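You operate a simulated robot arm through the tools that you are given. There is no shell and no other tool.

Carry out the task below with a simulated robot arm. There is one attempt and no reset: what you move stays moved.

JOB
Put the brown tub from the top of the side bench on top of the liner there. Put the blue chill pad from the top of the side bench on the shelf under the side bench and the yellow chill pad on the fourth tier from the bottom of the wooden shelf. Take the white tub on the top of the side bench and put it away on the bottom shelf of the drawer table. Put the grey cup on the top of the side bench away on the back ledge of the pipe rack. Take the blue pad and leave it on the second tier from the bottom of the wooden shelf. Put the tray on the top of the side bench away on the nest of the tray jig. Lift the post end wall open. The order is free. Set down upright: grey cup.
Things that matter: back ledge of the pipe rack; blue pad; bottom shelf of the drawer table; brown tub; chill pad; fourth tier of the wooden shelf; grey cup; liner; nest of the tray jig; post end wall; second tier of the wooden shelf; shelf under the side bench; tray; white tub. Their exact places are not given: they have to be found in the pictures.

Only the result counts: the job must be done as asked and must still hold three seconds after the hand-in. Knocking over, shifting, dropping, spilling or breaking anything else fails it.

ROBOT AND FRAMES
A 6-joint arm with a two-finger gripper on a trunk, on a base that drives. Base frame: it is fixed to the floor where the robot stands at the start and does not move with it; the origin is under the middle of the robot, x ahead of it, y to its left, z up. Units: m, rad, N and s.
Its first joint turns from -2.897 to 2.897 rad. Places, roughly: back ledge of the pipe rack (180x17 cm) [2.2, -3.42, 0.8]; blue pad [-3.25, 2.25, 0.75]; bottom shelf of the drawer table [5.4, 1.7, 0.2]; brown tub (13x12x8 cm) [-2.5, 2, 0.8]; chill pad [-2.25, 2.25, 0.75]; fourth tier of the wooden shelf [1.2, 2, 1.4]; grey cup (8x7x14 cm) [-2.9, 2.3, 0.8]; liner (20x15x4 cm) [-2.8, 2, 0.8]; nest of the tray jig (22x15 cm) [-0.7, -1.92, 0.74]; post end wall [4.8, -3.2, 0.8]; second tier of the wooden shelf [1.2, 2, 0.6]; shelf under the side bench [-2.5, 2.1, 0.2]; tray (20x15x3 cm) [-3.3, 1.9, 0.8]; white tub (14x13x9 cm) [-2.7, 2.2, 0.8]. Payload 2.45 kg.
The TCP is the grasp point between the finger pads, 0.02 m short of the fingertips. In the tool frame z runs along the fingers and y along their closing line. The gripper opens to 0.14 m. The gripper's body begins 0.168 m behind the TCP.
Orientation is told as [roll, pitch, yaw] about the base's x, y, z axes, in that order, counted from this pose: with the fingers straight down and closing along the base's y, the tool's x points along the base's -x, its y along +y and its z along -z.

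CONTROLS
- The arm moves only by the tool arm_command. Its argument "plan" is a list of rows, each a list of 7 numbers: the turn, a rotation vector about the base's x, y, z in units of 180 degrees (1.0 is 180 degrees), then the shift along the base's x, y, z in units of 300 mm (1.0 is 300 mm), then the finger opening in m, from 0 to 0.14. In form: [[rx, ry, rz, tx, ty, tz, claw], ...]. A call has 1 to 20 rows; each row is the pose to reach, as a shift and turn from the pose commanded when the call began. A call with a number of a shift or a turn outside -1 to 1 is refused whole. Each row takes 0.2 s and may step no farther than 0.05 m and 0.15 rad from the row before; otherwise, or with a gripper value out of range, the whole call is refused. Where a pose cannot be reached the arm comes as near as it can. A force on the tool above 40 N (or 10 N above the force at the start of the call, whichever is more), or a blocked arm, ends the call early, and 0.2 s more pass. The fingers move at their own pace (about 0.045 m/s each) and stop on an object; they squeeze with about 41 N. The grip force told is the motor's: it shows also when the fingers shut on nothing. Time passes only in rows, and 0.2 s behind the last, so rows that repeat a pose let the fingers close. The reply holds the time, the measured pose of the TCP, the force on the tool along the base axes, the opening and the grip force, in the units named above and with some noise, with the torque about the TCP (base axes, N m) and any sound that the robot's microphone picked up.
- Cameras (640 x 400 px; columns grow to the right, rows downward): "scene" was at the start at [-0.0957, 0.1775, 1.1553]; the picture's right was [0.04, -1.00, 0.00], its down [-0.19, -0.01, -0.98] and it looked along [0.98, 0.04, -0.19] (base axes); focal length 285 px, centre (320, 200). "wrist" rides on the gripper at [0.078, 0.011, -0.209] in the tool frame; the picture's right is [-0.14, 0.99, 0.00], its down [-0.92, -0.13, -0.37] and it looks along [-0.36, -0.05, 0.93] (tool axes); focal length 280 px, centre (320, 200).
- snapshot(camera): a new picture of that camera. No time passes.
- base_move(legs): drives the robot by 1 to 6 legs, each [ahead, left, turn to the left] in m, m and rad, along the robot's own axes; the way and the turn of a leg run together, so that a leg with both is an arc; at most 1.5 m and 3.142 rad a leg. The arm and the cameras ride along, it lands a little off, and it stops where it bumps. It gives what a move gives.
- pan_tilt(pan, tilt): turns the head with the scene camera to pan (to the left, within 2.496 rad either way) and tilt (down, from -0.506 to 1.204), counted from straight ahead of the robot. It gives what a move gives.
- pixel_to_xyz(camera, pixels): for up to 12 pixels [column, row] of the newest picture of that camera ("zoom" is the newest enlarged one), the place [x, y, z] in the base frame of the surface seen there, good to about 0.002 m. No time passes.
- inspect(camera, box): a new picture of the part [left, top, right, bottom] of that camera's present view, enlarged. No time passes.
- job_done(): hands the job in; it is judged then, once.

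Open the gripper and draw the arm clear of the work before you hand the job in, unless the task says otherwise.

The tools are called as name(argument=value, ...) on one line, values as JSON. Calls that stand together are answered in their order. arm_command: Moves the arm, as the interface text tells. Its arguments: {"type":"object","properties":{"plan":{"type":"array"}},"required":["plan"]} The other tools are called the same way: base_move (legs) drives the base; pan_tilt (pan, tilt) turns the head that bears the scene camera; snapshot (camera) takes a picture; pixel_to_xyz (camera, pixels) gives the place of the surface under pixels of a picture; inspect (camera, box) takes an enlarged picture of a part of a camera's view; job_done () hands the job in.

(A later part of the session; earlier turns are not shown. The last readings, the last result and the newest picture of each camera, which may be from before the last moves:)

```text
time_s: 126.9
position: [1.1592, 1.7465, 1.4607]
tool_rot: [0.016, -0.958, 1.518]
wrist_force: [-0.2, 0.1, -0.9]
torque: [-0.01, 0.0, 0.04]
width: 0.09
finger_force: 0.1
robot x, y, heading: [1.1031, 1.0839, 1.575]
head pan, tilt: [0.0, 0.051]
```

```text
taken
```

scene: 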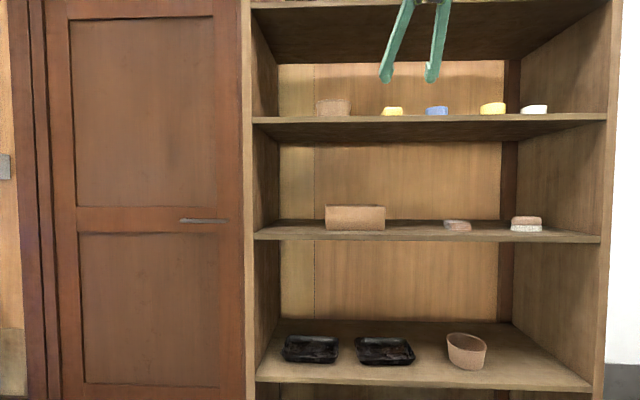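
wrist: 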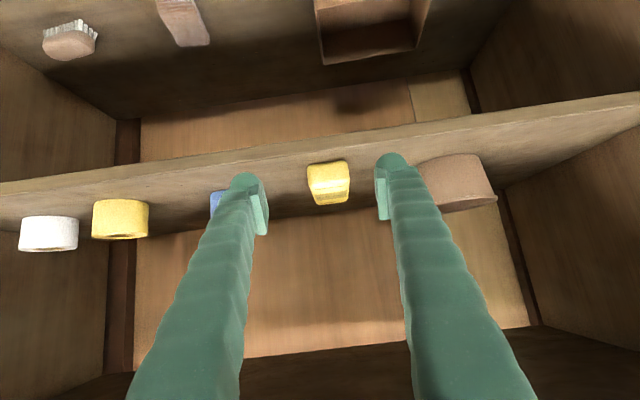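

The yellow chill pad stands on tier 4. While here I'll measure tier 2's free space for the blue pad.

pixel_to_xyz(camera="scene", pixels=[[286, 358], [337, 358], [360, 358], [412, 358], [448, 345], [485, 355], [520, 350], [570, 378], [450, 378], [520, 328], [450, 235], [560, 360]])

inspect(camera="scene", box=[240, 290, 620, 400])

```text
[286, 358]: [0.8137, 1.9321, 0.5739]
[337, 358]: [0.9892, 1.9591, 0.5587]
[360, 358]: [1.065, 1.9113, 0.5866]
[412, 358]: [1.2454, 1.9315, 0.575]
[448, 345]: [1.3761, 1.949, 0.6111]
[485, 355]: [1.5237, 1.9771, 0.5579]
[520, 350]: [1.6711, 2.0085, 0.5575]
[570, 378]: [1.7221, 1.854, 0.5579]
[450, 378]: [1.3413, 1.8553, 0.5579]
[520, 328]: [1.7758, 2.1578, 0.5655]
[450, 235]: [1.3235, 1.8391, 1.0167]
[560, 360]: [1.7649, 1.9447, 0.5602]
```

```text
1.68 times, centred on (430, 345) of scene
```

zoom: 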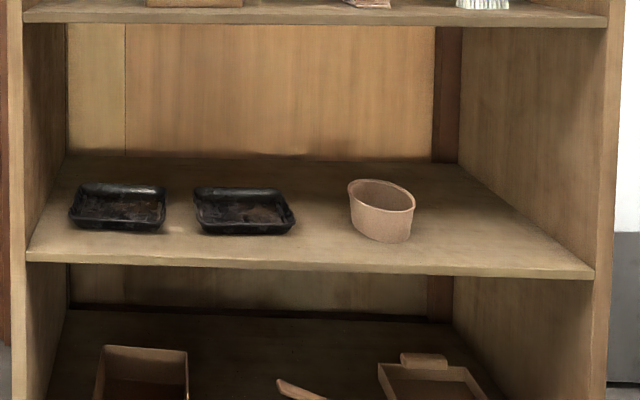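

Tier 2 (z≈0.558) is free at x 1.50–1.75. Now I go back to the bench's left end for the blue pad; the freezer's corner is near (-3.45, 0.65), so I'll stay at x≥-3.0.

base_move(legs=[[-0.85, 0, 0], [0, 1.35, 0], [0, 1.35, 0], [0, 1.35, 0]])

pan_tilt(pan=0.4, tilt=0.45)

snapshot(camera="scene")

```text
time_s: 150.6
position: [-2.9609, 0.6999, 1.4616]
tool_rot: [0.016, -0.961, 1.595]
wrist_force: [-0.3, -0.7, 0.7]
torque: [0.0, -0.02, -0.02]
width: 0.0901
finger_force: 0.2
robot x, y, heading: [-2.9672, 0.0352, 1.647]
head pan, tilt: [0.0, 0.051]
```

```text
time_s: 151.5
position: [-2.9603, 0.6999, 1.4621]
tool_rot: [0.016, -0.959, 1.596]
wrist_force: [-0.5, -0.3, 0.1]
torque: [-0.02, -0.01, 0.01]
width: 0.0901
finger_force: 0.0
robot x, y, heading: [-2.9649, 0.0308, 1.646]
head pan, tilt: [0.4, 0.45]
```

```text
taken
```

scene: 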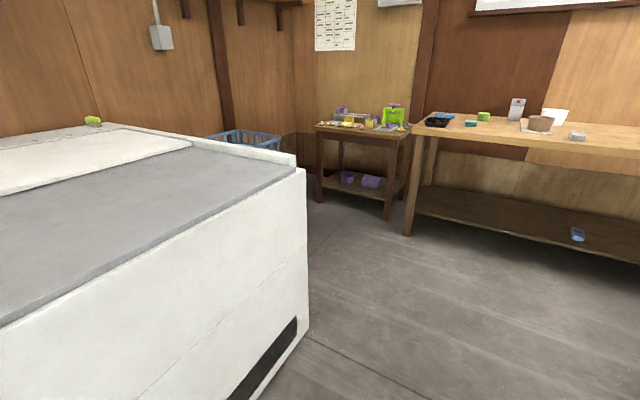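

The freezer is to the left and clear. I'll straighten the heading and drive forward to the bench.

base_move(legs=[[0, 0, -0.074], [1.15, 0.1, 0]])

pan_tilt(pan=0.1, tilt=0.6)

snapshot(camera="scene")

```text
time_s: 157.8
position: [-3.0316, 1.8466, 1.4614]
tool_rot: [0.016, -0.96, 1.534]
wrist_force: [-0.4, 0.1, -0.3]
torque: [0.02, -0.04, 0.0]
width: 0.0899
finger_force: 0.1
robot x, y, heading: [-3.0736, 1.1775, 1.588]
head pan, tilt: [0.4, 0.45]
```

```text
time_s: 158.6
position: [-3.032, 1.8459, 1.4613]
tool_rot: [0.016, -0.961, 1.535]
wrist_force: [-0.9, 0.3, -0.1]
torque: [0.0, 0.02, 0.01]
width: 0.0897
finger_force: 0.0
robot x, y, heading: [-3.0796, 1.1772, 1.584]
head pan, tilt: [0.099, 0.6]
```

```text
taken
```

scene: 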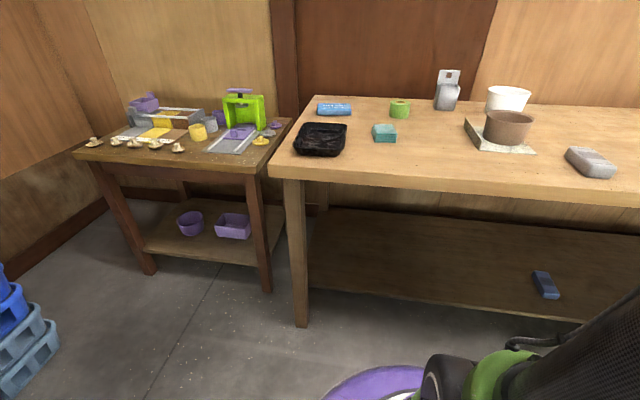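

The blue pad (335,110) lies behind the tray. I'll measure its corners in an enlarged view.

inspect(camera="scene", box=[290, 85, 400, 165])

pixel_to_xyz(camera="zoom", pixels=[[170, 108], [345, 105], [155, 160], [355, 160], [250, 130], [170, 120], [340, 120], [90, 320], [320, 335], [130, 230], [330, 235], [220, 290]])

```text
5.00 times, centred on (345, 125) of scene
```

zoom: 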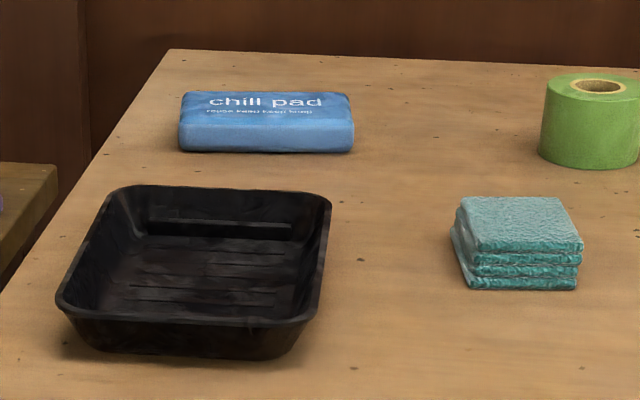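

```text
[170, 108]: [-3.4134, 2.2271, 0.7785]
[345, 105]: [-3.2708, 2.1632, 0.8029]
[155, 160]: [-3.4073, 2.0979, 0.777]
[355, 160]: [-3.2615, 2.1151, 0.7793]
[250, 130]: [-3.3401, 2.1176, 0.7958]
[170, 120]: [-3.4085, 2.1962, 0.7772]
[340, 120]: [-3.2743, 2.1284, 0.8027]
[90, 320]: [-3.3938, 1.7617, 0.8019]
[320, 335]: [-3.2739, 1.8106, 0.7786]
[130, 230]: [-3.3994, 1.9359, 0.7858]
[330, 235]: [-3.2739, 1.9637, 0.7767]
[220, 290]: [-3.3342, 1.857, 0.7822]
```

The blue pad is ~0.135 (x) × 0.09 (y) × 0.025 m, so it must be gripped across y, with the tool tilting toward -x. I'll move the base right to about (-2.7, 1.3) and first look at the pad from above.

base_move(legs=[[0.1, -0.36, -0.01]])

arm_command(plan=[[-0.047, 0, 0, -0.05, 0, -0.1, 0.1], [-0.094, 0, 0, -0.1, 0, -0.2, 0.1], [-0.141, 0, 0, -0.15, 0, -0.3, 0.1], [-0.188, 0, 0, -0.2, 0, -0.4, 0.1], [-0.235, 0, 0, -0.25, 0, -0.5, 0.1], [-0.282, 0, 0, -0.35, 0, -0.6, 0.1], [-0.305, 0, 0, -0.45, 0, -0.7, 0.1], [-0.305, 0, 0, -0.55, 0, -0.75, 0.1]])

snapshot(camera="wrist")

```text
time_s: 161.0
position: [-2.6645, 1.9467, 1.4612]
tool_rot: [0.016, -0.961, 1.523]
wrist_force: [-0.8, -1.1, -0.3]
torque: [0.01, -0.01, -0.03]
width: 0.0897
finger_force: 0.1
robot x, y, heading: [-2.7181, 1.2839, 1.575]
head pan, tilt: [0.099, 0.6]
```

```text
time_s: 162.8
position: [-2.8329, 1.9475, 1.2371]
tool_rot: [-0.026, -0.001, 1.542]
wrist_force: [0.3, -0.7, -0.8]
torque: [0.03, 0.07, -0.02]
width: 0.1
finger_force: 0.0
robot x, y, heading: [-2.7211, 1.2828, 1.572]
head pan, tilt: [0.099, 0.6]
```

```text
taken
```

wrist: 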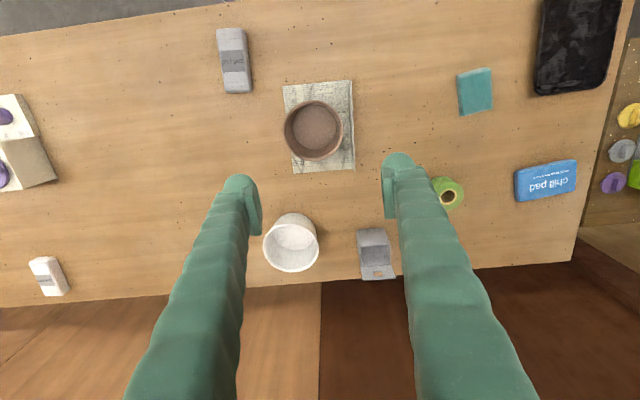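

A fine overhead view: blue pad (545,180), tray (578,45), green roll (447,192), grey cup (375,252), white tub (292,243). I'll zoom on the blue pad and measure.

inspect(camera="wrist", box=[420, 130, 600, 230])

pixel_to_xyz(camera="zoom", pixels=[[350, 165], [540, 120], [345, 245], [550, 205], [335, 200], [545, 160], [450, 175], [95, 220], [60, 210], [130, 210], [100, 175]])

```text
3.56 times, centred on (510, 180) of wrist
```

zoom: 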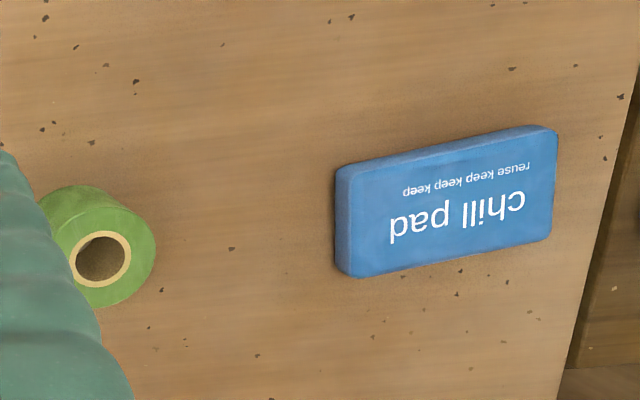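

```text
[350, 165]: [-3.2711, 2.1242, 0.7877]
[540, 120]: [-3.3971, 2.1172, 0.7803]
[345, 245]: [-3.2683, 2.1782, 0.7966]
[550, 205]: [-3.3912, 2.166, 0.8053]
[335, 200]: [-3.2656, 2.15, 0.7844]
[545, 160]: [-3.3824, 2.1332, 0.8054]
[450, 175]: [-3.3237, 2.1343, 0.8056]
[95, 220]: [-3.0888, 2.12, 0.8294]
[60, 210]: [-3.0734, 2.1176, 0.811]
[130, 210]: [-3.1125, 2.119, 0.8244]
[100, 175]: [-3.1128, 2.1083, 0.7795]
```

I'll query the top-face corners more precisely.

pixel_to_xyz(camera="zoom", pixels=[[356, 180], [550, 140], [547, 230], [358, 270], [360, 222], [550, 185], [450, 158], [455, 250]])

```text
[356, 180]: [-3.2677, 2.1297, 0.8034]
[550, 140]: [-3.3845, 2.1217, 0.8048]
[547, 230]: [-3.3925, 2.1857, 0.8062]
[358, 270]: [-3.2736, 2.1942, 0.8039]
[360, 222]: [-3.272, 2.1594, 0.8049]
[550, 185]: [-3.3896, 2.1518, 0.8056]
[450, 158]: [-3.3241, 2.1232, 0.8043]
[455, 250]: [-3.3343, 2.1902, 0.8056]
```

The blue pad: centre (-3.330, 2.158), long axis 4° off x, top z 0.805. I'll yaw the tool ~96° left while moving over toward it at a safe height.

arm_command(plan=[[0, 0, 0.044, -0.08, 0.015, -0.02, 0.11], [0, 0, 0.088, -0.16, 0.03, -0.04, 0.11], [0, 0, 0.133, -0.24, 0.045, -0.06, 0.11], [0, 0, 0.177, -0.32, 0.06, -0.08, 0.11], [0, 0, 0.221, -0.4, 0.075, -0.1, 0.11], [0, 0, 0.266, -0.48, 0.09, -0.12, 0.11], [0, 0, 0.31, -0.56, 0.105, -0.14, 0.11], [0, 0, 0.354, -0.64, 0.12, -0.16, 0.11], [0, 0, 0.398, -0.72, 0.135, -0.18, 0.11], [0, 0, 0.443, -0.8, 0.15, -0.2, 0.11], [0, 0, 0.487, -0.88, 0.165, -0.22, 0.11], [0, 0, 0.531, -0.96, 0.175, -0.24, 0.11]])

snapshot(camera="wrist")

snapshot(camera="scene")

```text
time_s: 165.4
position: [-3.1194, 1.9999, 1.1638]
tool_rot: [-0.024, -0.002, -3.07]
wrist_force: [0.3, -0.6, 0.4]
torque: [0.03, 0.05, -0.01]
width: 0.1099
finger_force: 0.0
robot x, y, heading: [-2.7184, 1.2804, 1.576]
head pan, tilt: [0.099, 0.6]
```

```text
taken
```

wrist: 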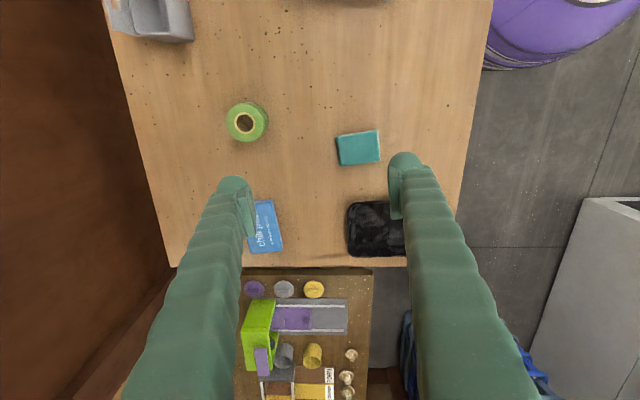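

```text
taken
```

scene: 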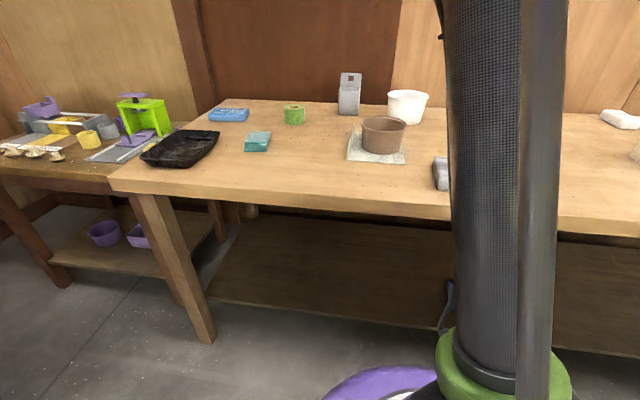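

Tool yaw is now 184°. I'll tilt it 45° toward -x (correcting a 0.024 rad roll) and hover over the pad at z≈0.9.

arm_command(plan=[[-0.0042, 0.0415, 0.0005, -0.117, 0.088, 0, 0.11], [-0.0084, 0.083, 0.001, -0.234, 0.176, 0, 0.11], [-0.0125, 0.1244, 0.0015, -0.351, 0.264, 0, 0.11], [-0.0167, 0.1659, 0.002, -0.468, 0.351, 0, 0.11], [-0.0209, 0.2074, 0.0025, -0.585, 0.439, -0.05, 0.11], [-0.02505, 0.24886, 0.003, -0.702, 0.527, -0.15, 0.11], [-0.02505, 0.24886, 0.003, -0.702, 0.527, -0.3, 0.11], [-0.02505, 0.24886, 0.003, -0.702, 0.527, -0.45, 0.11], [-0.02505, 0.24886, 0.003, -0.702, 0.527, -0.6, 0.11], [-0.02505, 0.24886, 0.003, -0.702, 0.527, -0.75, 0.11], [-0.02505, 0.24886, 0.003, -0.702, 0.527, -0.87, 0.11], [-0.02505, 0.24886, 0.003, -0.702, 0.527, -0.87, 0.11]])

snapshot(camera="wrist")

snapshot(camera="scene")

```text
refused: row 6 steps farther than a row can; nothing moved
```

```text
taken
```

wrist: 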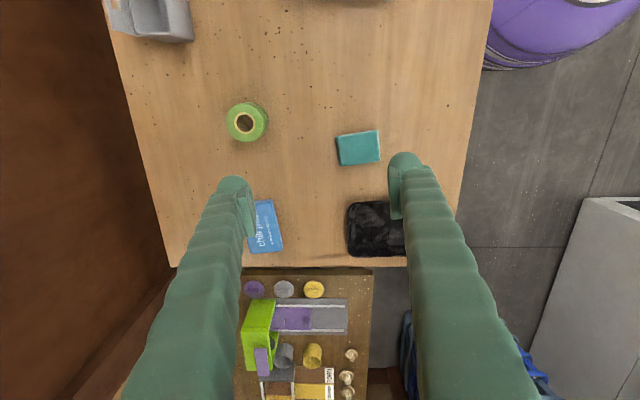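

```text
taken
```

scene: 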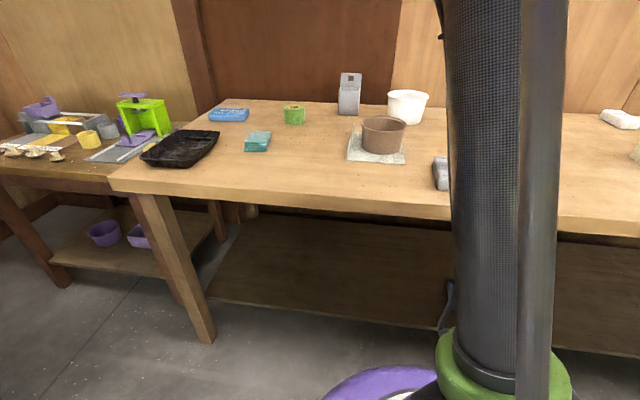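

A step in row 6 was too long; nothing moved. I'll resend with the descent starting only after the horizontal move.

arm_command(plan=[[-0.0042, 0.0415, 0.0005, -0.117, 0.088, 0, 0.11], [-0.0084, 0.083, 0.001, -0.234, 0.176, 0, 0.11], [-0.0125, 0.1244, 0.0015, -0.351, 0.264, 0, 0.11], [-0.0167, 0.1659, 0.002, -0.468, 0.351, 0, 0.11], [-0.0209, 0.2074, 0.0025, -0.585, 0.439, 0, 0.11], [-0.02505, 0.24886, 0.003, -0.702, 0.527, 0, 0.11], [-0.02505, 0.24886, 0.003, -0.702, 0.527, -0.15, 0.11], [-0.02505, 0.24886, 0.003, -0.702, 0.527, -0.3, 0.11], [-0.02505, 0.24886, 0.003, -0.702, 0.527, -0.45, 0.11], [-0.02505, 0.24886, 0.003, -0.702, 0.527, -0.6, 0.11], [-0.02505, 0.24886, 0.003, -0.702, 0.527, -0.75, 0.11], [-0.02505, 0.24886, 0.003, -0.702, 0.527, -0.87, 0.11], [-0.02505, 0.24886, 0.003, -0.702, 0.527, -0.87, 0.11]])

snapshot(camera="wrist")

snapshot(camera="scene")

```text
time_s: 168.2
position: [-3.3291, 2.1584, 0.9033]
tool_rot: [0.002, -0.787, -3.072]
wrist_force: [-0.1, -0.2, 0.2]
torque: [0.03, 0.0, -0.04]
width: 0.11
finger_force: 0.0
robot x, y, heading: [-2.7202, 1.2838, 1.576]
head pan, tilt: [0.099, 0.6]
```

```text
taken
```

wrist: 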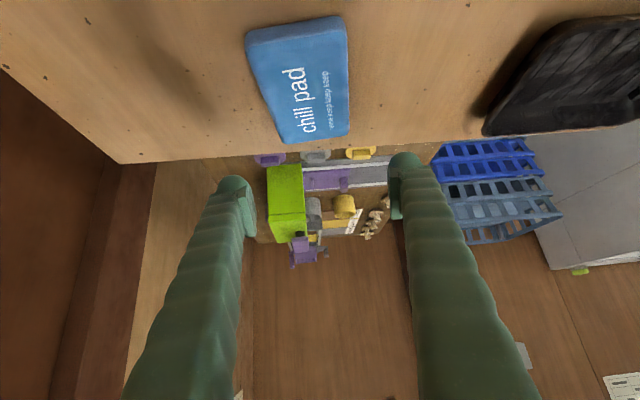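

```text
taken
```

scene: 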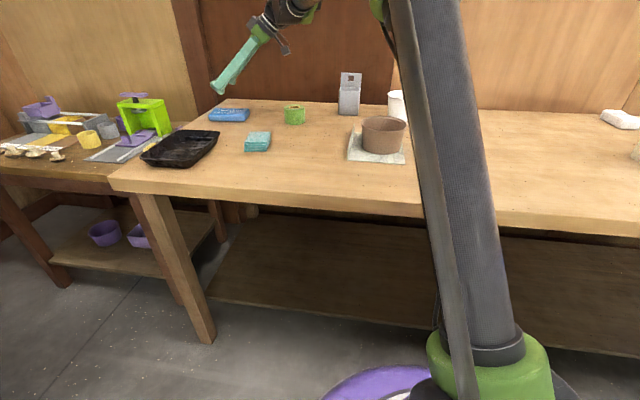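

Hovering precisely over the pad at 45°. I descend to z≈0.808 and close.

arm_command(plan=[[0, 0, 0, -0.003, 0, -0.12, 0.11], [0, 0, 0, -0.003, 0, -0.24, 0.11], [0, 0, 0, -0.003, 0, -0.316, 0.11], [0, 0, 0, -0.003, 0, -0.316, 0.11], [0, 0, 0, -0.003, 0, -0.316, 0.0], [0, 0, 0, -0.003, 0, -0.316, 0.0], [0, 0, 0, -0.003, 0, -0.316, 0.0], [0, 0, 0, -0.003, 0, -0.316, 0.0], [0, 0, 0, -0.003, 0, -0.316, 0.0]])

snapshot(camera="wrist")

inspect(camera="scene", box=[180, 20, 340, 140])

```text
time_s: 170.2
position: [-3.3309, 2.1586, 0.8077]
tool_rot: [0.001, -0.788, -3.071]
wrist_force: [-0.3, -1.0, -0.4]
torque: [0.02, 0.0, 0.03]
width: 0.0815
finger_force: 41.2
robot x, y, heading: [-2.7202, 1.282, 1.571]
head pan, tilt: [0.099, 0.6]
```

```text
taken
```

wrist: 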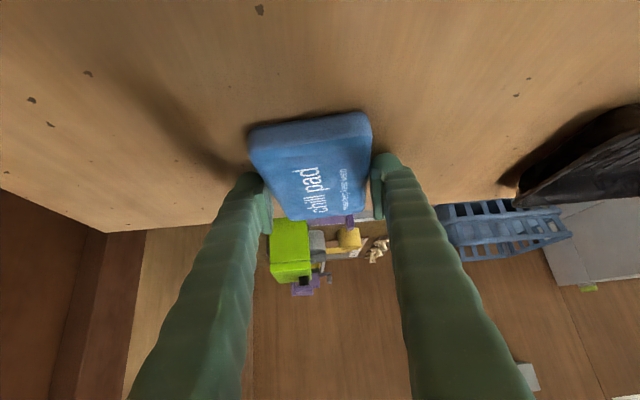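

```text
3.33 times, centred on (260, 80) of scene
```

zoom: 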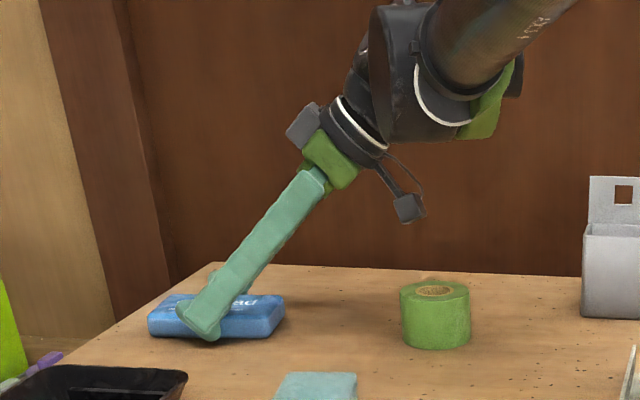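

Gripped (width 0.0815, 41 N). I lift 0.2 m and check that it's held.

arm_command(plan=[[0, 0, 0, 0, 0, 0.1, 0.0], [0, 0, 0, 0, 0, 0.24, 0.0], [0, 0, 0, 0, 0, 0.38, 0.0], [0, 0, 0, 0, 0, 0.52, 0.0], [0, 0, 0, 0, 0, 0.66, 0.0], [0, 0, 0, 0, 0, 0.8, 0.0], [0, 0, 0, 0, 0, 0.8, 0.0]])

snapshot(camera="wrist")

snapshot(camera="scene")

```text
time_s: 171.8
position: [-3.3297, 2.1587, 1.0487]
tool_rot: [0.002, -0.787, -3.073]
wrist_force: [-0.1, 0.6, -2.1]
torque: [-0.01, -0.02, 0.01]
width: 0.0817
finger_force: 41.9
robot x, y, heading: [-2.7188, 1.2792, 1.575]
head pan, tilt: [0.099, 0.6]
```

```text
taken
```

wrist: 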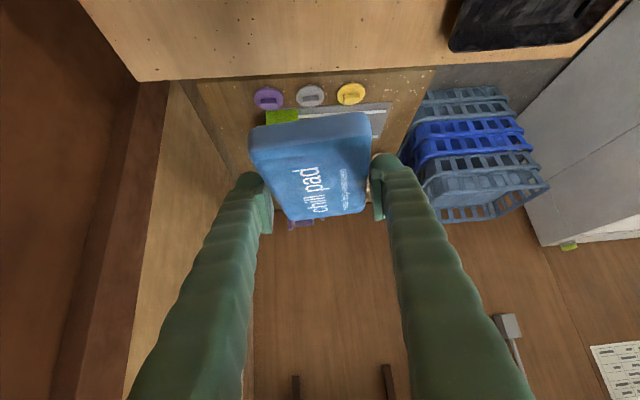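

```text
taken
```

scene: 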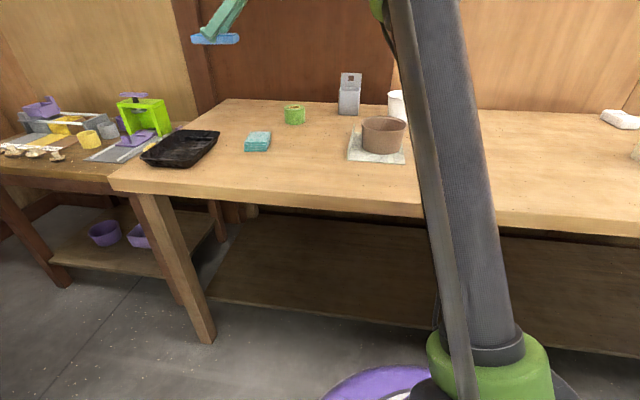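

The blue pad is held level. I'll yaw the tool back to point straight ahead while bringing it to the robot's front, in two calls at this safe height.

arm_command(plan=[[0, 0, -0.0435, 0.14, -0.04, 0.02, 0.0], [0, 0, -0.087, 0.28, -0.08, 0.04, 0.0], [0, 0, -0.1305, 0.42, -0.12, 0.06, 0.0], [0, 0, -0.174, 0.56, -0.16, 0.06, 0.0], [0, 0, -0.2175, 0.7, -0.2, 0.06, 0.0], [0, 0, -0.261, 0.84, -0.24, 0.06, 0.0], [0, 0, -0.3045, 0.98, -0.28, 0.06, 0.0]])

arm_command(plan=[[0, 0, -0.0435, 0.14, 0, 0, 0.0], [0, 0, -0.087, 0.28, 0, 0, 0.0], [0, 0, -0.1305, 0.42, 0, 0, 0.0], [0, 0, -0.174, 0.56, 0, 0, 0.0], [0, 0, -0.2163, 0.7, 0, 0, 0.0], [0, 0, -0.2163, 0.84, 0, 0, 0.0], [0, 0, -0.2163, 0.98, 0, 0, 0.0]])

snapshot(camera="scene")

```text
time_s: 173.4
position: [-3.0374, 2.0745, 1.0654]
tool_rot: [0.004, -0.787, 2.251]
wrist_force: [-0.2, 0.9, -2.3]
torque: [-0.03, 0.02, 0.0]
width: 0.0813
finger_force: 40.8
robot x, y, heading: [-2.7181, 1.2824, 1.582]
head pan, tilt: [0.099, 0.6]
```

```text
time_s: 175.0
position: [-2.7424, 2.0742, 1.0657]
tool_rot: [0.001, -0.786, 1.576]
wrist_force: [-1.1, 0.8, -1.6]
torque: [0.01, 0.0, -0.02]
width: 0.0814
finger_force: 41.1
robot x, y, heading: [-2.7183, 1.2816, 1.573]
head pan, tilt: [0.099, 0.6]
```

```text
taken
```

scene: 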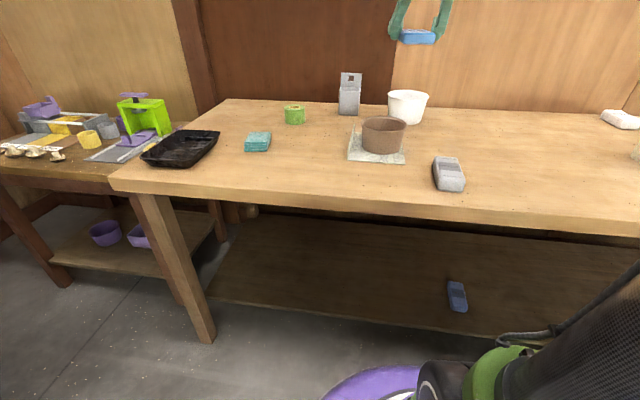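

Tool points straight ahead with the pad level. I'll back off and strafe right to the wooden shelf.

base_move(legs=[[-1.05, 0, 0], [0, -1.45, 0], [0, -1.45, 0], [0, -1.45, 0]])

pan_tilt(pan=0.0, tilt=0.35)

snapshot(camera="scene")

snapshot(camera="wrist")

```text
time_s: 200.5
position: [1.5544, 1.0477, 1.0654]
tool_rot: [0.001, -0.787, 1.577]
wrist_force: [0.4, 0.0, -3.0]
torque: [-0.02, 0.0, 0.01]
width: 0.0801
finger_force: 40.7
robot x, y, heading: [1.5786, 0.2614, 1.578]
head pan, tilt: [0.099, 0.6]
```

```text
time_s: 201.3
position: [1.5531, 1.0468, 1.0658]
tool_rot: [0.001, -0.787, 1.578]
wrist_force: [-1.0, -0.9, -2.4]
torque: [0.0, 0.0, 0.0]
width: 0.0799
finger_force: 41.1
robot x, y, heading: [1.5771, 0.2535, 1.579]
head pan, tilt: [0.0, 0.351]
```

```text
taken
```

scene: 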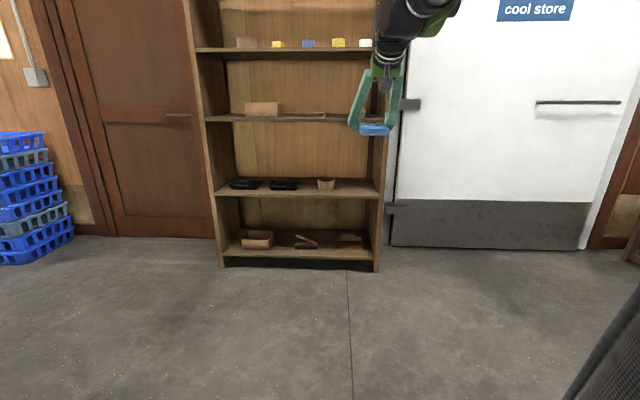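

```text
taken
```

wrist: 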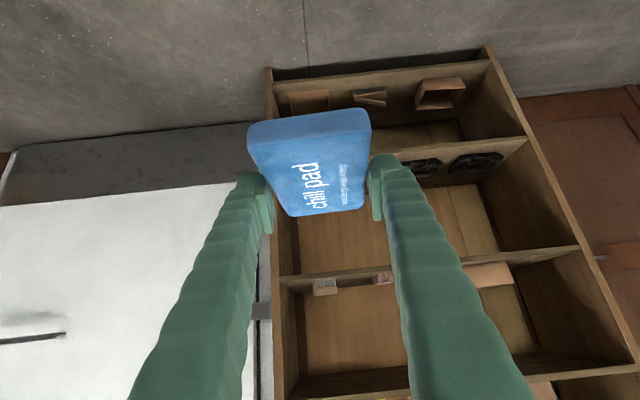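

The pad is still held. I'll extend and lower the tool to z≈0.64, well in front of the shelf.

arm_command(plan=[[0, 0, 0, 0, 0.08, -0.12, 0.0], [0, 0, 0, 0, 0.16, -0.24, 0.0], [0, 0, 0, 0, 0.24, -0.36, 0.0], [0, 0, 0, 0, 0.32, -0.48, 0.0], [0, 0, 0, 0, 0.4, -0.6, 0.0], [0, 0, 0, 0, 0.48, -0.72, 0.0], [0, 0, 0, 0, 0.55, -0.84, 0.0], [0, 0, 0, 0, 0.55, -0.98, 0.0]])

arm_command(plan=[[0, 0, 0, 0, 0, -0.13, 0.0], [0, 0, 0, 0, 0, -0.26, 0.0], [0, 0, 0, 0, 0, -0.41, 0.0], [0, 0, 0, 0, 0, -0.41, 0.0]])

snapshot(camera="scene")

snapshot(camera="wrist")

```text
time_s: 203.1
position: [1.5527, 1.2145, 0.7691]
tool_rot: [0.003, -0.786, 1.578]
wrist_force: [-0.5, -0.4, -2.8]
torque: [0.01, 0.04, -0.03]
width: 0.08
finger_force: 41.1
robot x, y, heading: [1.581, 0.2553, 1.576]
head pan, tilt: [0.0, 0.351]
```

```text
time_s: 204.1
position: [1.554, 1.2133, 0.6486]
tool_rot: [0.003, -0.786, 1.576]
wrist_force: [-0.4, -0.4, -1.7]
torque: [0.0, 0.03, 0.0]
width: 0.0798
finger_force: 41.0
robot x, y, heading: [1.5772, 0.2559, 1.577]
head pan, tilt: [0.0, 0.351]
```

```text
taken
```

scene: 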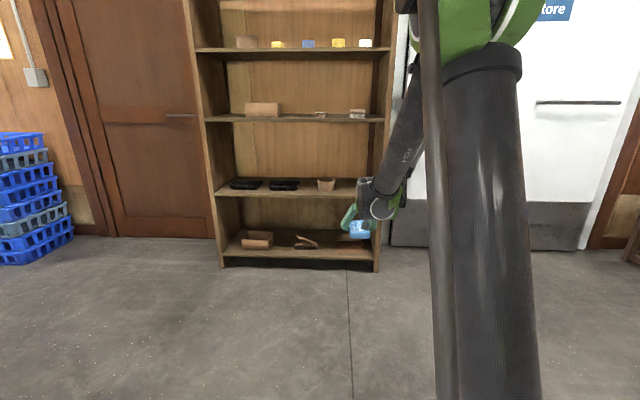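

```text
taken
```

wrist: 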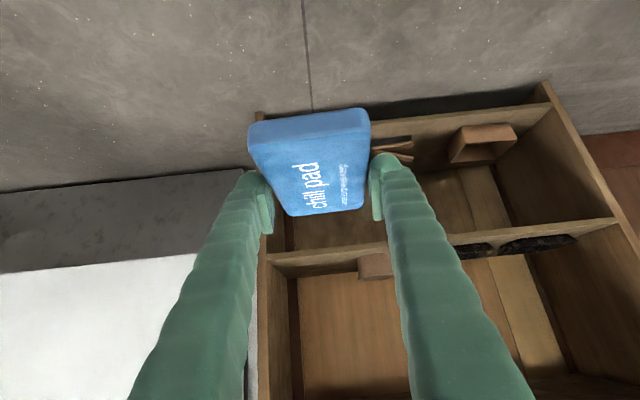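

I'll drive 0.55 m ahead and 0.08 m right so the pad stops just at the shelf's front, 0.06 m above tier 2.

base_move(legs=[[0.54, -0.08, -0.005]])

snapshot(camera="scene")

snapshot(camera="wrist")

```text
time_s: 207.3
position: [1.6493, 1.7606, 0.6492]
tool_rot: [0.002, -0.786, 1.562]
wrist_force: [0.5, -0.6, -2.3]
torque: [-0.01, -0.01, 0.01]
width: 0.0796
finger_force: 41.1
robot x, y, heading: [1.6605, 0.8013, 1.562]
head pan, tilt: [0.0, 0.351]
```

```text
taken
```

scene: 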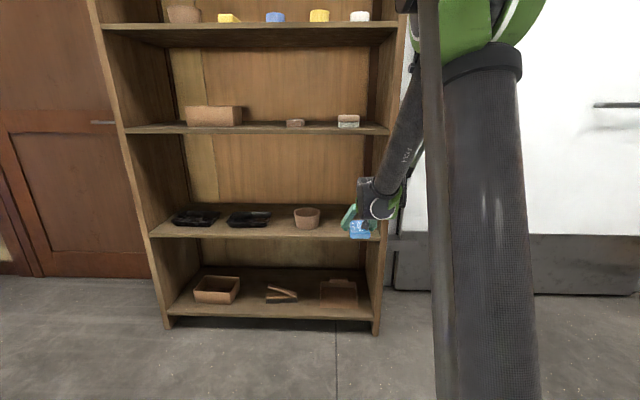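

```text
taken
```

wrist: 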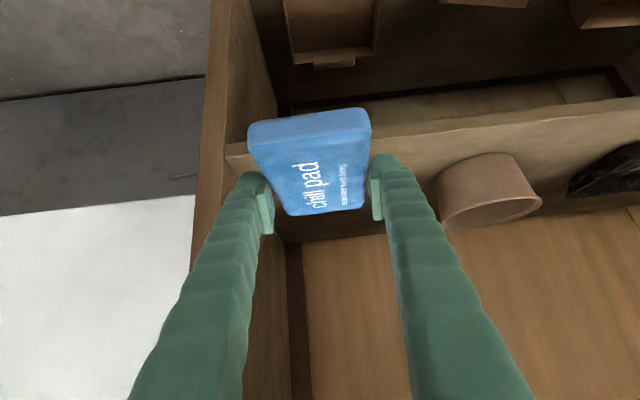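

I check the side wall's inner face and the pot's edge from this view.

pixel_to_xyz(camera="wrist", pixels=[[222, 60], [245, 110], [228, 155], [250, 165], [440, 190], [490, 200], [420, 145], [380, 145], [265, 280]])

pixel_to_xyz(camera="scene", pixels=[[319, 222], [296, 218], [378, 200], [300, 234], [340, 128], [360, 235]])

```text
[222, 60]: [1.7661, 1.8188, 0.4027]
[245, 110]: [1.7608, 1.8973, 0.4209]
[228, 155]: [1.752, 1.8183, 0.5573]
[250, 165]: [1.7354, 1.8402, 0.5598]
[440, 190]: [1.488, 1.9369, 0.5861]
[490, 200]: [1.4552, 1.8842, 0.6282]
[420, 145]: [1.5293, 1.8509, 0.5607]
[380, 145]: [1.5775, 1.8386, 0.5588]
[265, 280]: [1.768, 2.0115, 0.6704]
```

```text
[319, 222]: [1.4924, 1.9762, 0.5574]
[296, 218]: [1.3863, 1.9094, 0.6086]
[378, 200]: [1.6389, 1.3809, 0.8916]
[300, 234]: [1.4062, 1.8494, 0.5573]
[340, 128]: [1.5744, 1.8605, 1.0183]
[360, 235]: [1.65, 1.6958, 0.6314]
```

Free span is x 1.49–1.767. I'll reach in 0.17 m at x≈1.63, then lower toward the board (contact at TCP z≈0.588).

arm_command(plan=[[0, 0, 0, -0.03, 0.14, 0, 0.0], [0, 0, 0, -0.06, 0.28, 0, 0.0], [0, 0, 0, -0.06, 0.42, 0, 0.0], [0, 0, 0, -0.06, 0.57, 0, 0.0], [0, 0, 0, -0.06, 0.57, -0.1, 0.0], [0, 0, 0, -0.06, 0.57, -0.17, 0.0], [0, 0, 0, -0.06, 0.57, -0.192, 0.0], [0, 0, 0, -0.06, 0.57, -0.192, 0.0]])

snapshot(camera="wrist")

inspect(camera="scene", box=[270, 150, 430, 260])

```text
time_s: 209.1
position: [1.6316, 1.9326, 0.5934]
tool_rot: [0.003, -0.787, 1.562]
wrist_force: [0.1, 3.5, 12.3]
torque: [1.13, -0.58, 0.13]
width: 0.0798
finger_force: 40.9
robot x, y, heading: [1.6605, 0.8039, 1.567]
head pan, tilt: [0.0, 0.351]
```

```text
taken
```

wrist: 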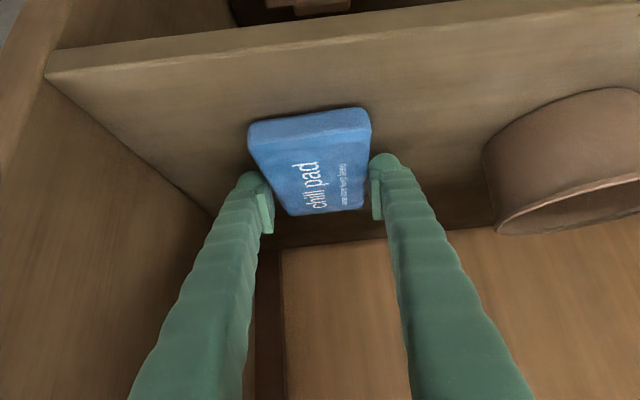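

```text
3.64 times, centred on (350, 205) of scene
```

zoom: 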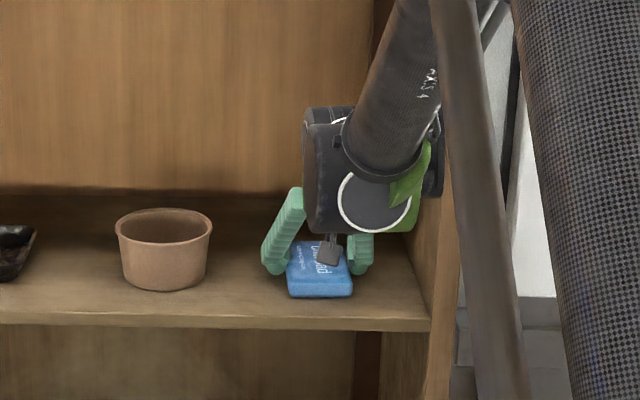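

Contact is felt (Fz≈12 N): the pad sits on tier 2. I'll open and withdraw backwards and up.

arm_command(plan=[[0, 0, 0, 0, 0, 0, 0.11], [0, 0, 0, 0, 0, 0, 0.11], [0, 0, 0, 0, 0, 0, 0.11], [0, 0, 0, 0, -0.08, 0.08, 0.11], [0, 0, 0, 0, -0.18, 0.16, 0.11], [0, 0, 0, 0, -0.3, 0.2, 0.11], [0, 0, 0, 0, -0.45, 0.2, 0.11], [0, 0, 0, 0, -0.6, 0.2, 0.11]])

snapshot(camera="wrist")

inspect(camera="scene", box=[270, 150, 430, 260])

```text
time_s: 210.9
position: [1.6304, 1.7514, 0.6517]
tool_rot: [0.002, -0.786, 1.562]
wrist_force: [0.1, 0.4, 0.1]
torque: [-0.01, 0.03, 0.0]
width: 0.1101
finger_force: 0.0
robot x, y, heading: [1.6596, 0.8046, 1.564]
head pan, tilt: [0.0, 0.351]
```

```text
taken
```

wrist: 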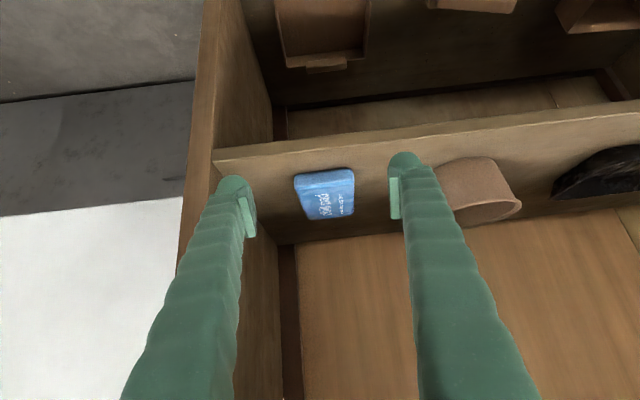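

```text
3.64 times, centred on (350, 205) of scene
```

zoom: 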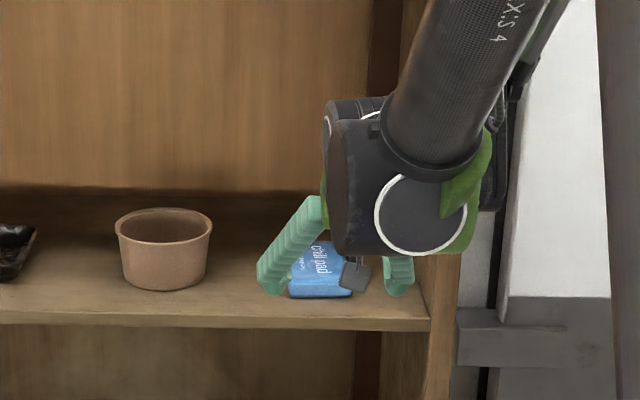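

The blue pad rests on tier 2. Next, with an empty gripper, I'll scout the drawer table and deal with the post end wall. I back out first and raise the arm.

base_move(legs=[[-0.6, 0, 0]])

arm_command(plan=[[0, 0, 0, 0, -0.05, 0.14, 0.1], [0, 0, 0, 0, -0.1, 0.28, 0.1], [0, 0, 0, 0, -0.15, 0.42, 0.1], [0, 0, 0, 0, -0.2, 0.56, 0.1], [0, 0, 0, 0, -0.25, 0.7, 0.1], [0, 0, 0, 0, -0.3, 0.84, 0.1], [0, 0, 0, 0, -0.35, 0.98, 0.1]])

arm_command(plan=[[-0.045, 0, 0, 0, -0.1, 0.1, 0.1], [-0.09, 0, 0, 0, -0.2, 0.2, 0.1], [-0.135, 0, 0, 0, -0.3, 0.3, 0.1], [-0.18, 0, 0, 0, -0.4, 0.4, 0.1], [-0.225, 0, 0, 0, -0.5, 0.5, 0.1], [-0.25, 0, 0, 0, -0.6, 0.5, 0.1]])

base_move(legs=[[0, 0, -1.57], [1.0, 0, 0]])

pan_tilt(pan=0.2, tilt=0.3)

snapshot(camera="scene")

```text
time_s: 214.2
position: [1.6175, 1.1669, 0.6515]
tool_rot: [0.001, -0.787, 1.571]
wrist_force: [0.2, -0.5, -0.6]
torque: [-0.01, 0.02, -0.06]
width: 0.1101
finger_force: 0.1
robot x, y, heading: [1.6582, 0.2186, 1.577]
head pan, tilt: [0.0, 0.351]
```

```text
time_s: 215.8
position: [1.6173, 1.0615, 0.945]
tool_rot: [0.002, -0.786, 1.574]
wrist_force: [-0.2, 0.0, -0.9]
torque: [-0.02, -0.03, 0.02]
width: 0.1002
finger_force: 0.1
robot x, y, heading: [1.6572, 0.2196, 1.572]
head pan, tilt: [0.0, 0.351]
```

```text
time_s: 217.2
position: [1.618, 0.8818, 1.0951]
tool_rot: [0.002, 0.001, 1.574]
wrist_force: [0.4, 0.2, -0.5]
torque: [0.02, 0.01, 0.01]
width: 0.0999
finger_force: 0.1
robot x, y, heading: [1.6591, 0.217, 1.573]
head pan, tilt: [0.0, 0.351]
```

```text
time_s: 226.2
position: [3.313, 0.2765, 1.0953]
tool_rot: [0.002, -0.001, 0.014]
wrist_force: [-0.1, -0.1, 0.0]
torque: [0.02, -0.02, 0.01]
width: 0.1002
finger_force: 0.0
robot x, y, heading: [2.6506, 0.228, 0.012]
head pan, tilt: [0.0, 0.351]
```

```text
time_s: 226.9
position: [3.3141, 0.2755, 1.0963]
tool_rot: [0.002, -0.003, 0.013]
wrist_force: [0.1, 0.2, 0.3]
torque: [0.0, 0.01, 0.04]
width: 0.0997
finger_force: 0.1
robot x, y, heading: [2.6503, 0.2303, 0.013]
head pan, tilt: [0.201, 0.3]
```

```text
taken
```

scene: 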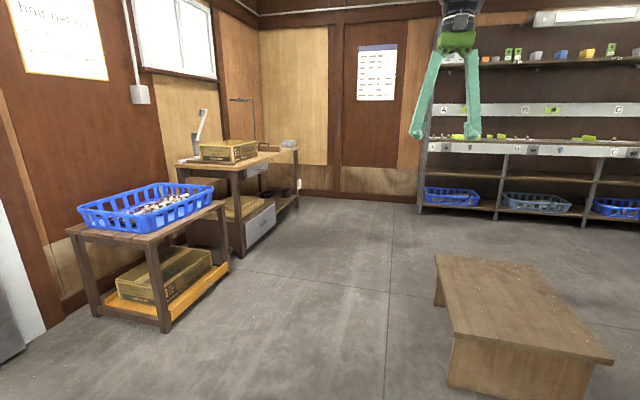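

The drawer table appears at columns 175-300, with a low box platform ahead right (435-610, 260-400) to avoid. I'll zoom on the drawer table.

inspect(camera="scene", box=[60, 90, 330, 340])

pixel_to_xyz(camera="scene", pixels=[[250, 225], [262, 225], [285, 208], [290, 195], [232, 210], [240, 170], [275, 150], [298, 205], [245, 255], [210, 275], [222, 205], [470, 300]])

```text
1.60 times, centred on (195, 215) of scene
```

zoom: 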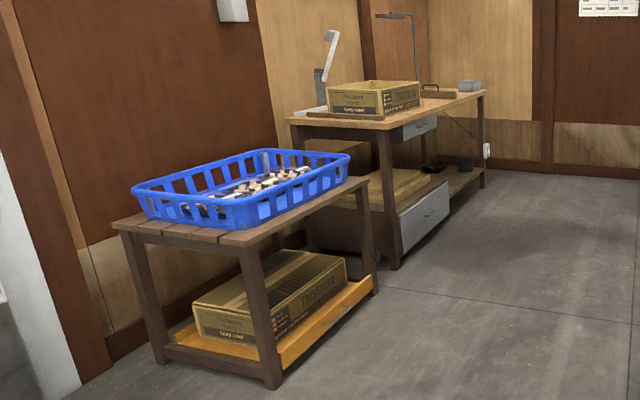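

```text
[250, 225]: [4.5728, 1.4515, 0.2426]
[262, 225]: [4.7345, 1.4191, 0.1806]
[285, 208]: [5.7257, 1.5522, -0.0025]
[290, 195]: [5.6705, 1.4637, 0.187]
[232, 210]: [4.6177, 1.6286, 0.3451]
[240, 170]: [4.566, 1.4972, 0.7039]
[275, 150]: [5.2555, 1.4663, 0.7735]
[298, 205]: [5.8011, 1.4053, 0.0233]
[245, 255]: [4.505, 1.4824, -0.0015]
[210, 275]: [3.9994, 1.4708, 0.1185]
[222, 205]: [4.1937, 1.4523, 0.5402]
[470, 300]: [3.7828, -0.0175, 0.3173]
```

I'll check the low platform's left edge before driving past it.

pixel_to_xyz(camera="scene", pixels=[[440, 260], [455, 338], [450, 380], [437, 300], [530, 268], [610, 358]])

```text
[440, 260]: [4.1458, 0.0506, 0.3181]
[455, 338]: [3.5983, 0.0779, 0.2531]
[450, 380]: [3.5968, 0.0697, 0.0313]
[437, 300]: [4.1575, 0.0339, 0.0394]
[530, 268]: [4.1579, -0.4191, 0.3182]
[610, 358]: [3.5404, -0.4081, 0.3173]
```

Platform spans x 3.54–4.16, y -0.42–0.08. I'll pass at y≈0.65 and stop facing the drawer table at x≈5.35.

base_move(legs=[[0, 0.4, 0], [1.4, 0, 0], [1.3, 0, 0], [0, 0, 1.56]])

pan_tilt(pan=0.0, tilt=0.65)

snapshot(camera="scene")

```text
time_s: 245.9
position: [5.2934, 1.3043, 1.0964]
tool_rot: [0.001, -0.001, 1.571]
wrist_force: [-0.5, -0.3, -1.0]
torque: [0.02, -0.01, 0.02]
width: 0.0998
finger_force: 0.0
robot x, y, heading: [5.3316, 0.6387, 1.572]
head pan, tilt: [0.201, 0.3]
```

```text
time_s: 246.7
position: [5.2939, 1.3037, 1.0958]
tool_rot: [0.0, 0.0, 1.572]
wrist_force: [0.2, 0.2, 0.2]
torque: [-0.01, 0.0, -0.02]
width: 0.0999
finger_force: 0.1
robot x, y, heading: [5.3342, 0.6371, 1.572]
head pan, tilt: [0.0, 0.649]
```

```text
taken
```

scene: 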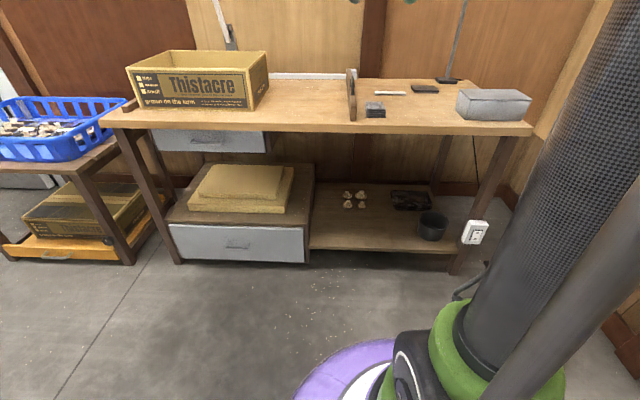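

The bottom shelf at right holds small pale objects (355,198), a dark tray (412,200) and a pot (432,226); its front-left is free. I'll measure.

pixel_to_xyz(camera="scene", pixels=[[312, 248], [312, 195], [450, 252], [380, 240], [350, 206], [367, 204], [395, 208], [420, 226], [345, 192], [380, 125], [340, 128], [310, 225]])

inspect(camera="scene", box=[290, 120, 510, 280])

```text
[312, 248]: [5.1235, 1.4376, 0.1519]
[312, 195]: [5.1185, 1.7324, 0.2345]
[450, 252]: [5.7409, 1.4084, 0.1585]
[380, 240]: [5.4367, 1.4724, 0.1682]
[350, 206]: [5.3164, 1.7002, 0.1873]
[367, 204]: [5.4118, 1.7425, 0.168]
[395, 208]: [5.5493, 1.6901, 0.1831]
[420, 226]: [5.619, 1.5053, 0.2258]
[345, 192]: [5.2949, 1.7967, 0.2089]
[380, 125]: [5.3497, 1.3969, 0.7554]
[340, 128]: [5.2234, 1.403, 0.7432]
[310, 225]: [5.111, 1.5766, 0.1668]
```

```text
2.50 times, centred on (400, 200) of scene
```

zoom: 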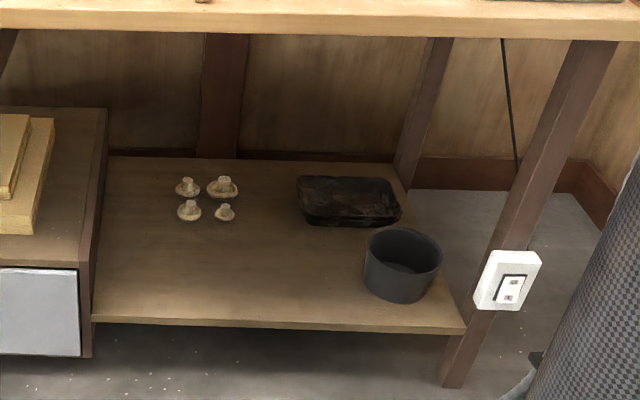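

Free area on the bottom shelf (z≈0.168): x 5.13–5.58, y 1.44–1.66. Now look toward the post end wall at about (4.8, -3.2): panning the head back-right.

pan_tilt(pan=-2.45, tilt=0.25)

snapshot(camera="scene")

pan_tilt(pan=2.45, tilt=0.25)

snapshot(camera="scene")

```text
time_s: 248.9
position: [5.2938, 1.3036, 1.0959]
tool_rot: [0.0, -0.001, 1.571]
wrist_force: [-0.9, -0.2, -0.1]
torque: [0.01, -0.02, 0.01]
width: 0.1001
finger_force: 0.1
robot x, y, heading: [5.3323, 0.6378, 1.567]
head pan, tilt: [-2.45, 0.25]
```

```text
taken
```

scene: 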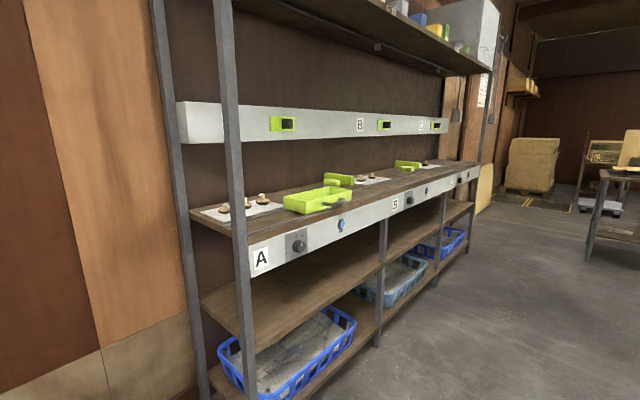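

```text
time_s: 252.8
position: [5.2939, 1.3036, 1.0957]
tool_rot: [0.003, -0.002, 1.572]
wrist_force: [-0.2, -0.7, -0.4]
torque: [-0.01, 0.0, 0.0]
width: 0.1001
finger_force: 0.1
robot x, y, heading: [5.3324, 0.6367, 1.575]
head pan, tilt: [2.45, 0.25]
```

```text
taken
```

scene: 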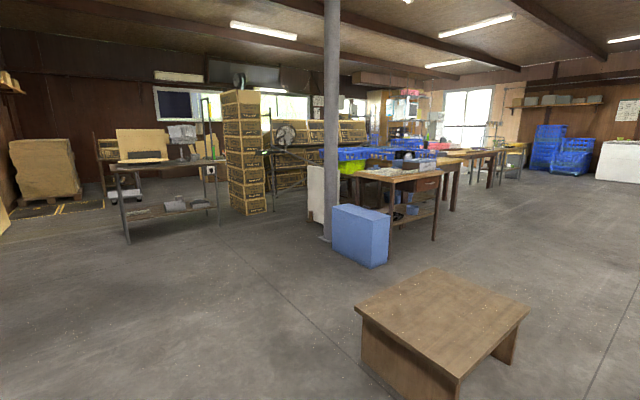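

The table at columns 105-225 lies in the direction of (4.8, -3.2). I'll zoom on it.

inspect(camera="scene", box=[90, 110, 240, 250])

pixel_to_xyz(camera="scene", pixels=[[140, 145], [180, 140], [150, 165], [200, 160], [127, 235], [219, 215], [190, 205], [215, 165], [232, 160], [330, 235], [365, 260], [435, 235]])

```text
2.86 times, centred on (165, 180) of scene
```

zoom: 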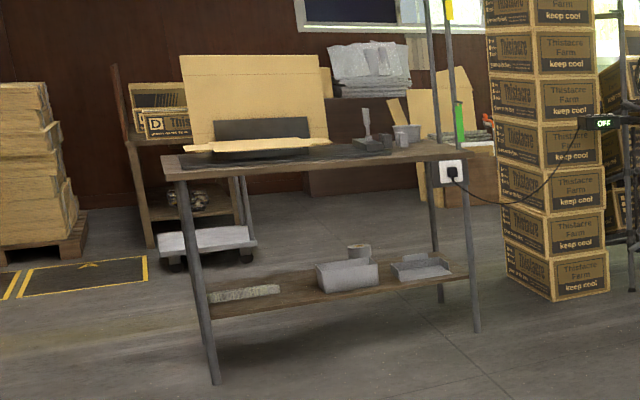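

```text
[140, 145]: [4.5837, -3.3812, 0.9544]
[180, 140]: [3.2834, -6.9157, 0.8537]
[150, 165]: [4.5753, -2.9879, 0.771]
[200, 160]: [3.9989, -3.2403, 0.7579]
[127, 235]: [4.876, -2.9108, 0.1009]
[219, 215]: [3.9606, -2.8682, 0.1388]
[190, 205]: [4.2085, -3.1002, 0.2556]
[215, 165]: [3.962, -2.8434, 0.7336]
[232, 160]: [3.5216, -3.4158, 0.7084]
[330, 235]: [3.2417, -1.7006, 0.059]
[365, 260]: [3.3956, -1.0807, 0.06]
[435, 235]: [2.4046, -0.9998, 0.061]
```

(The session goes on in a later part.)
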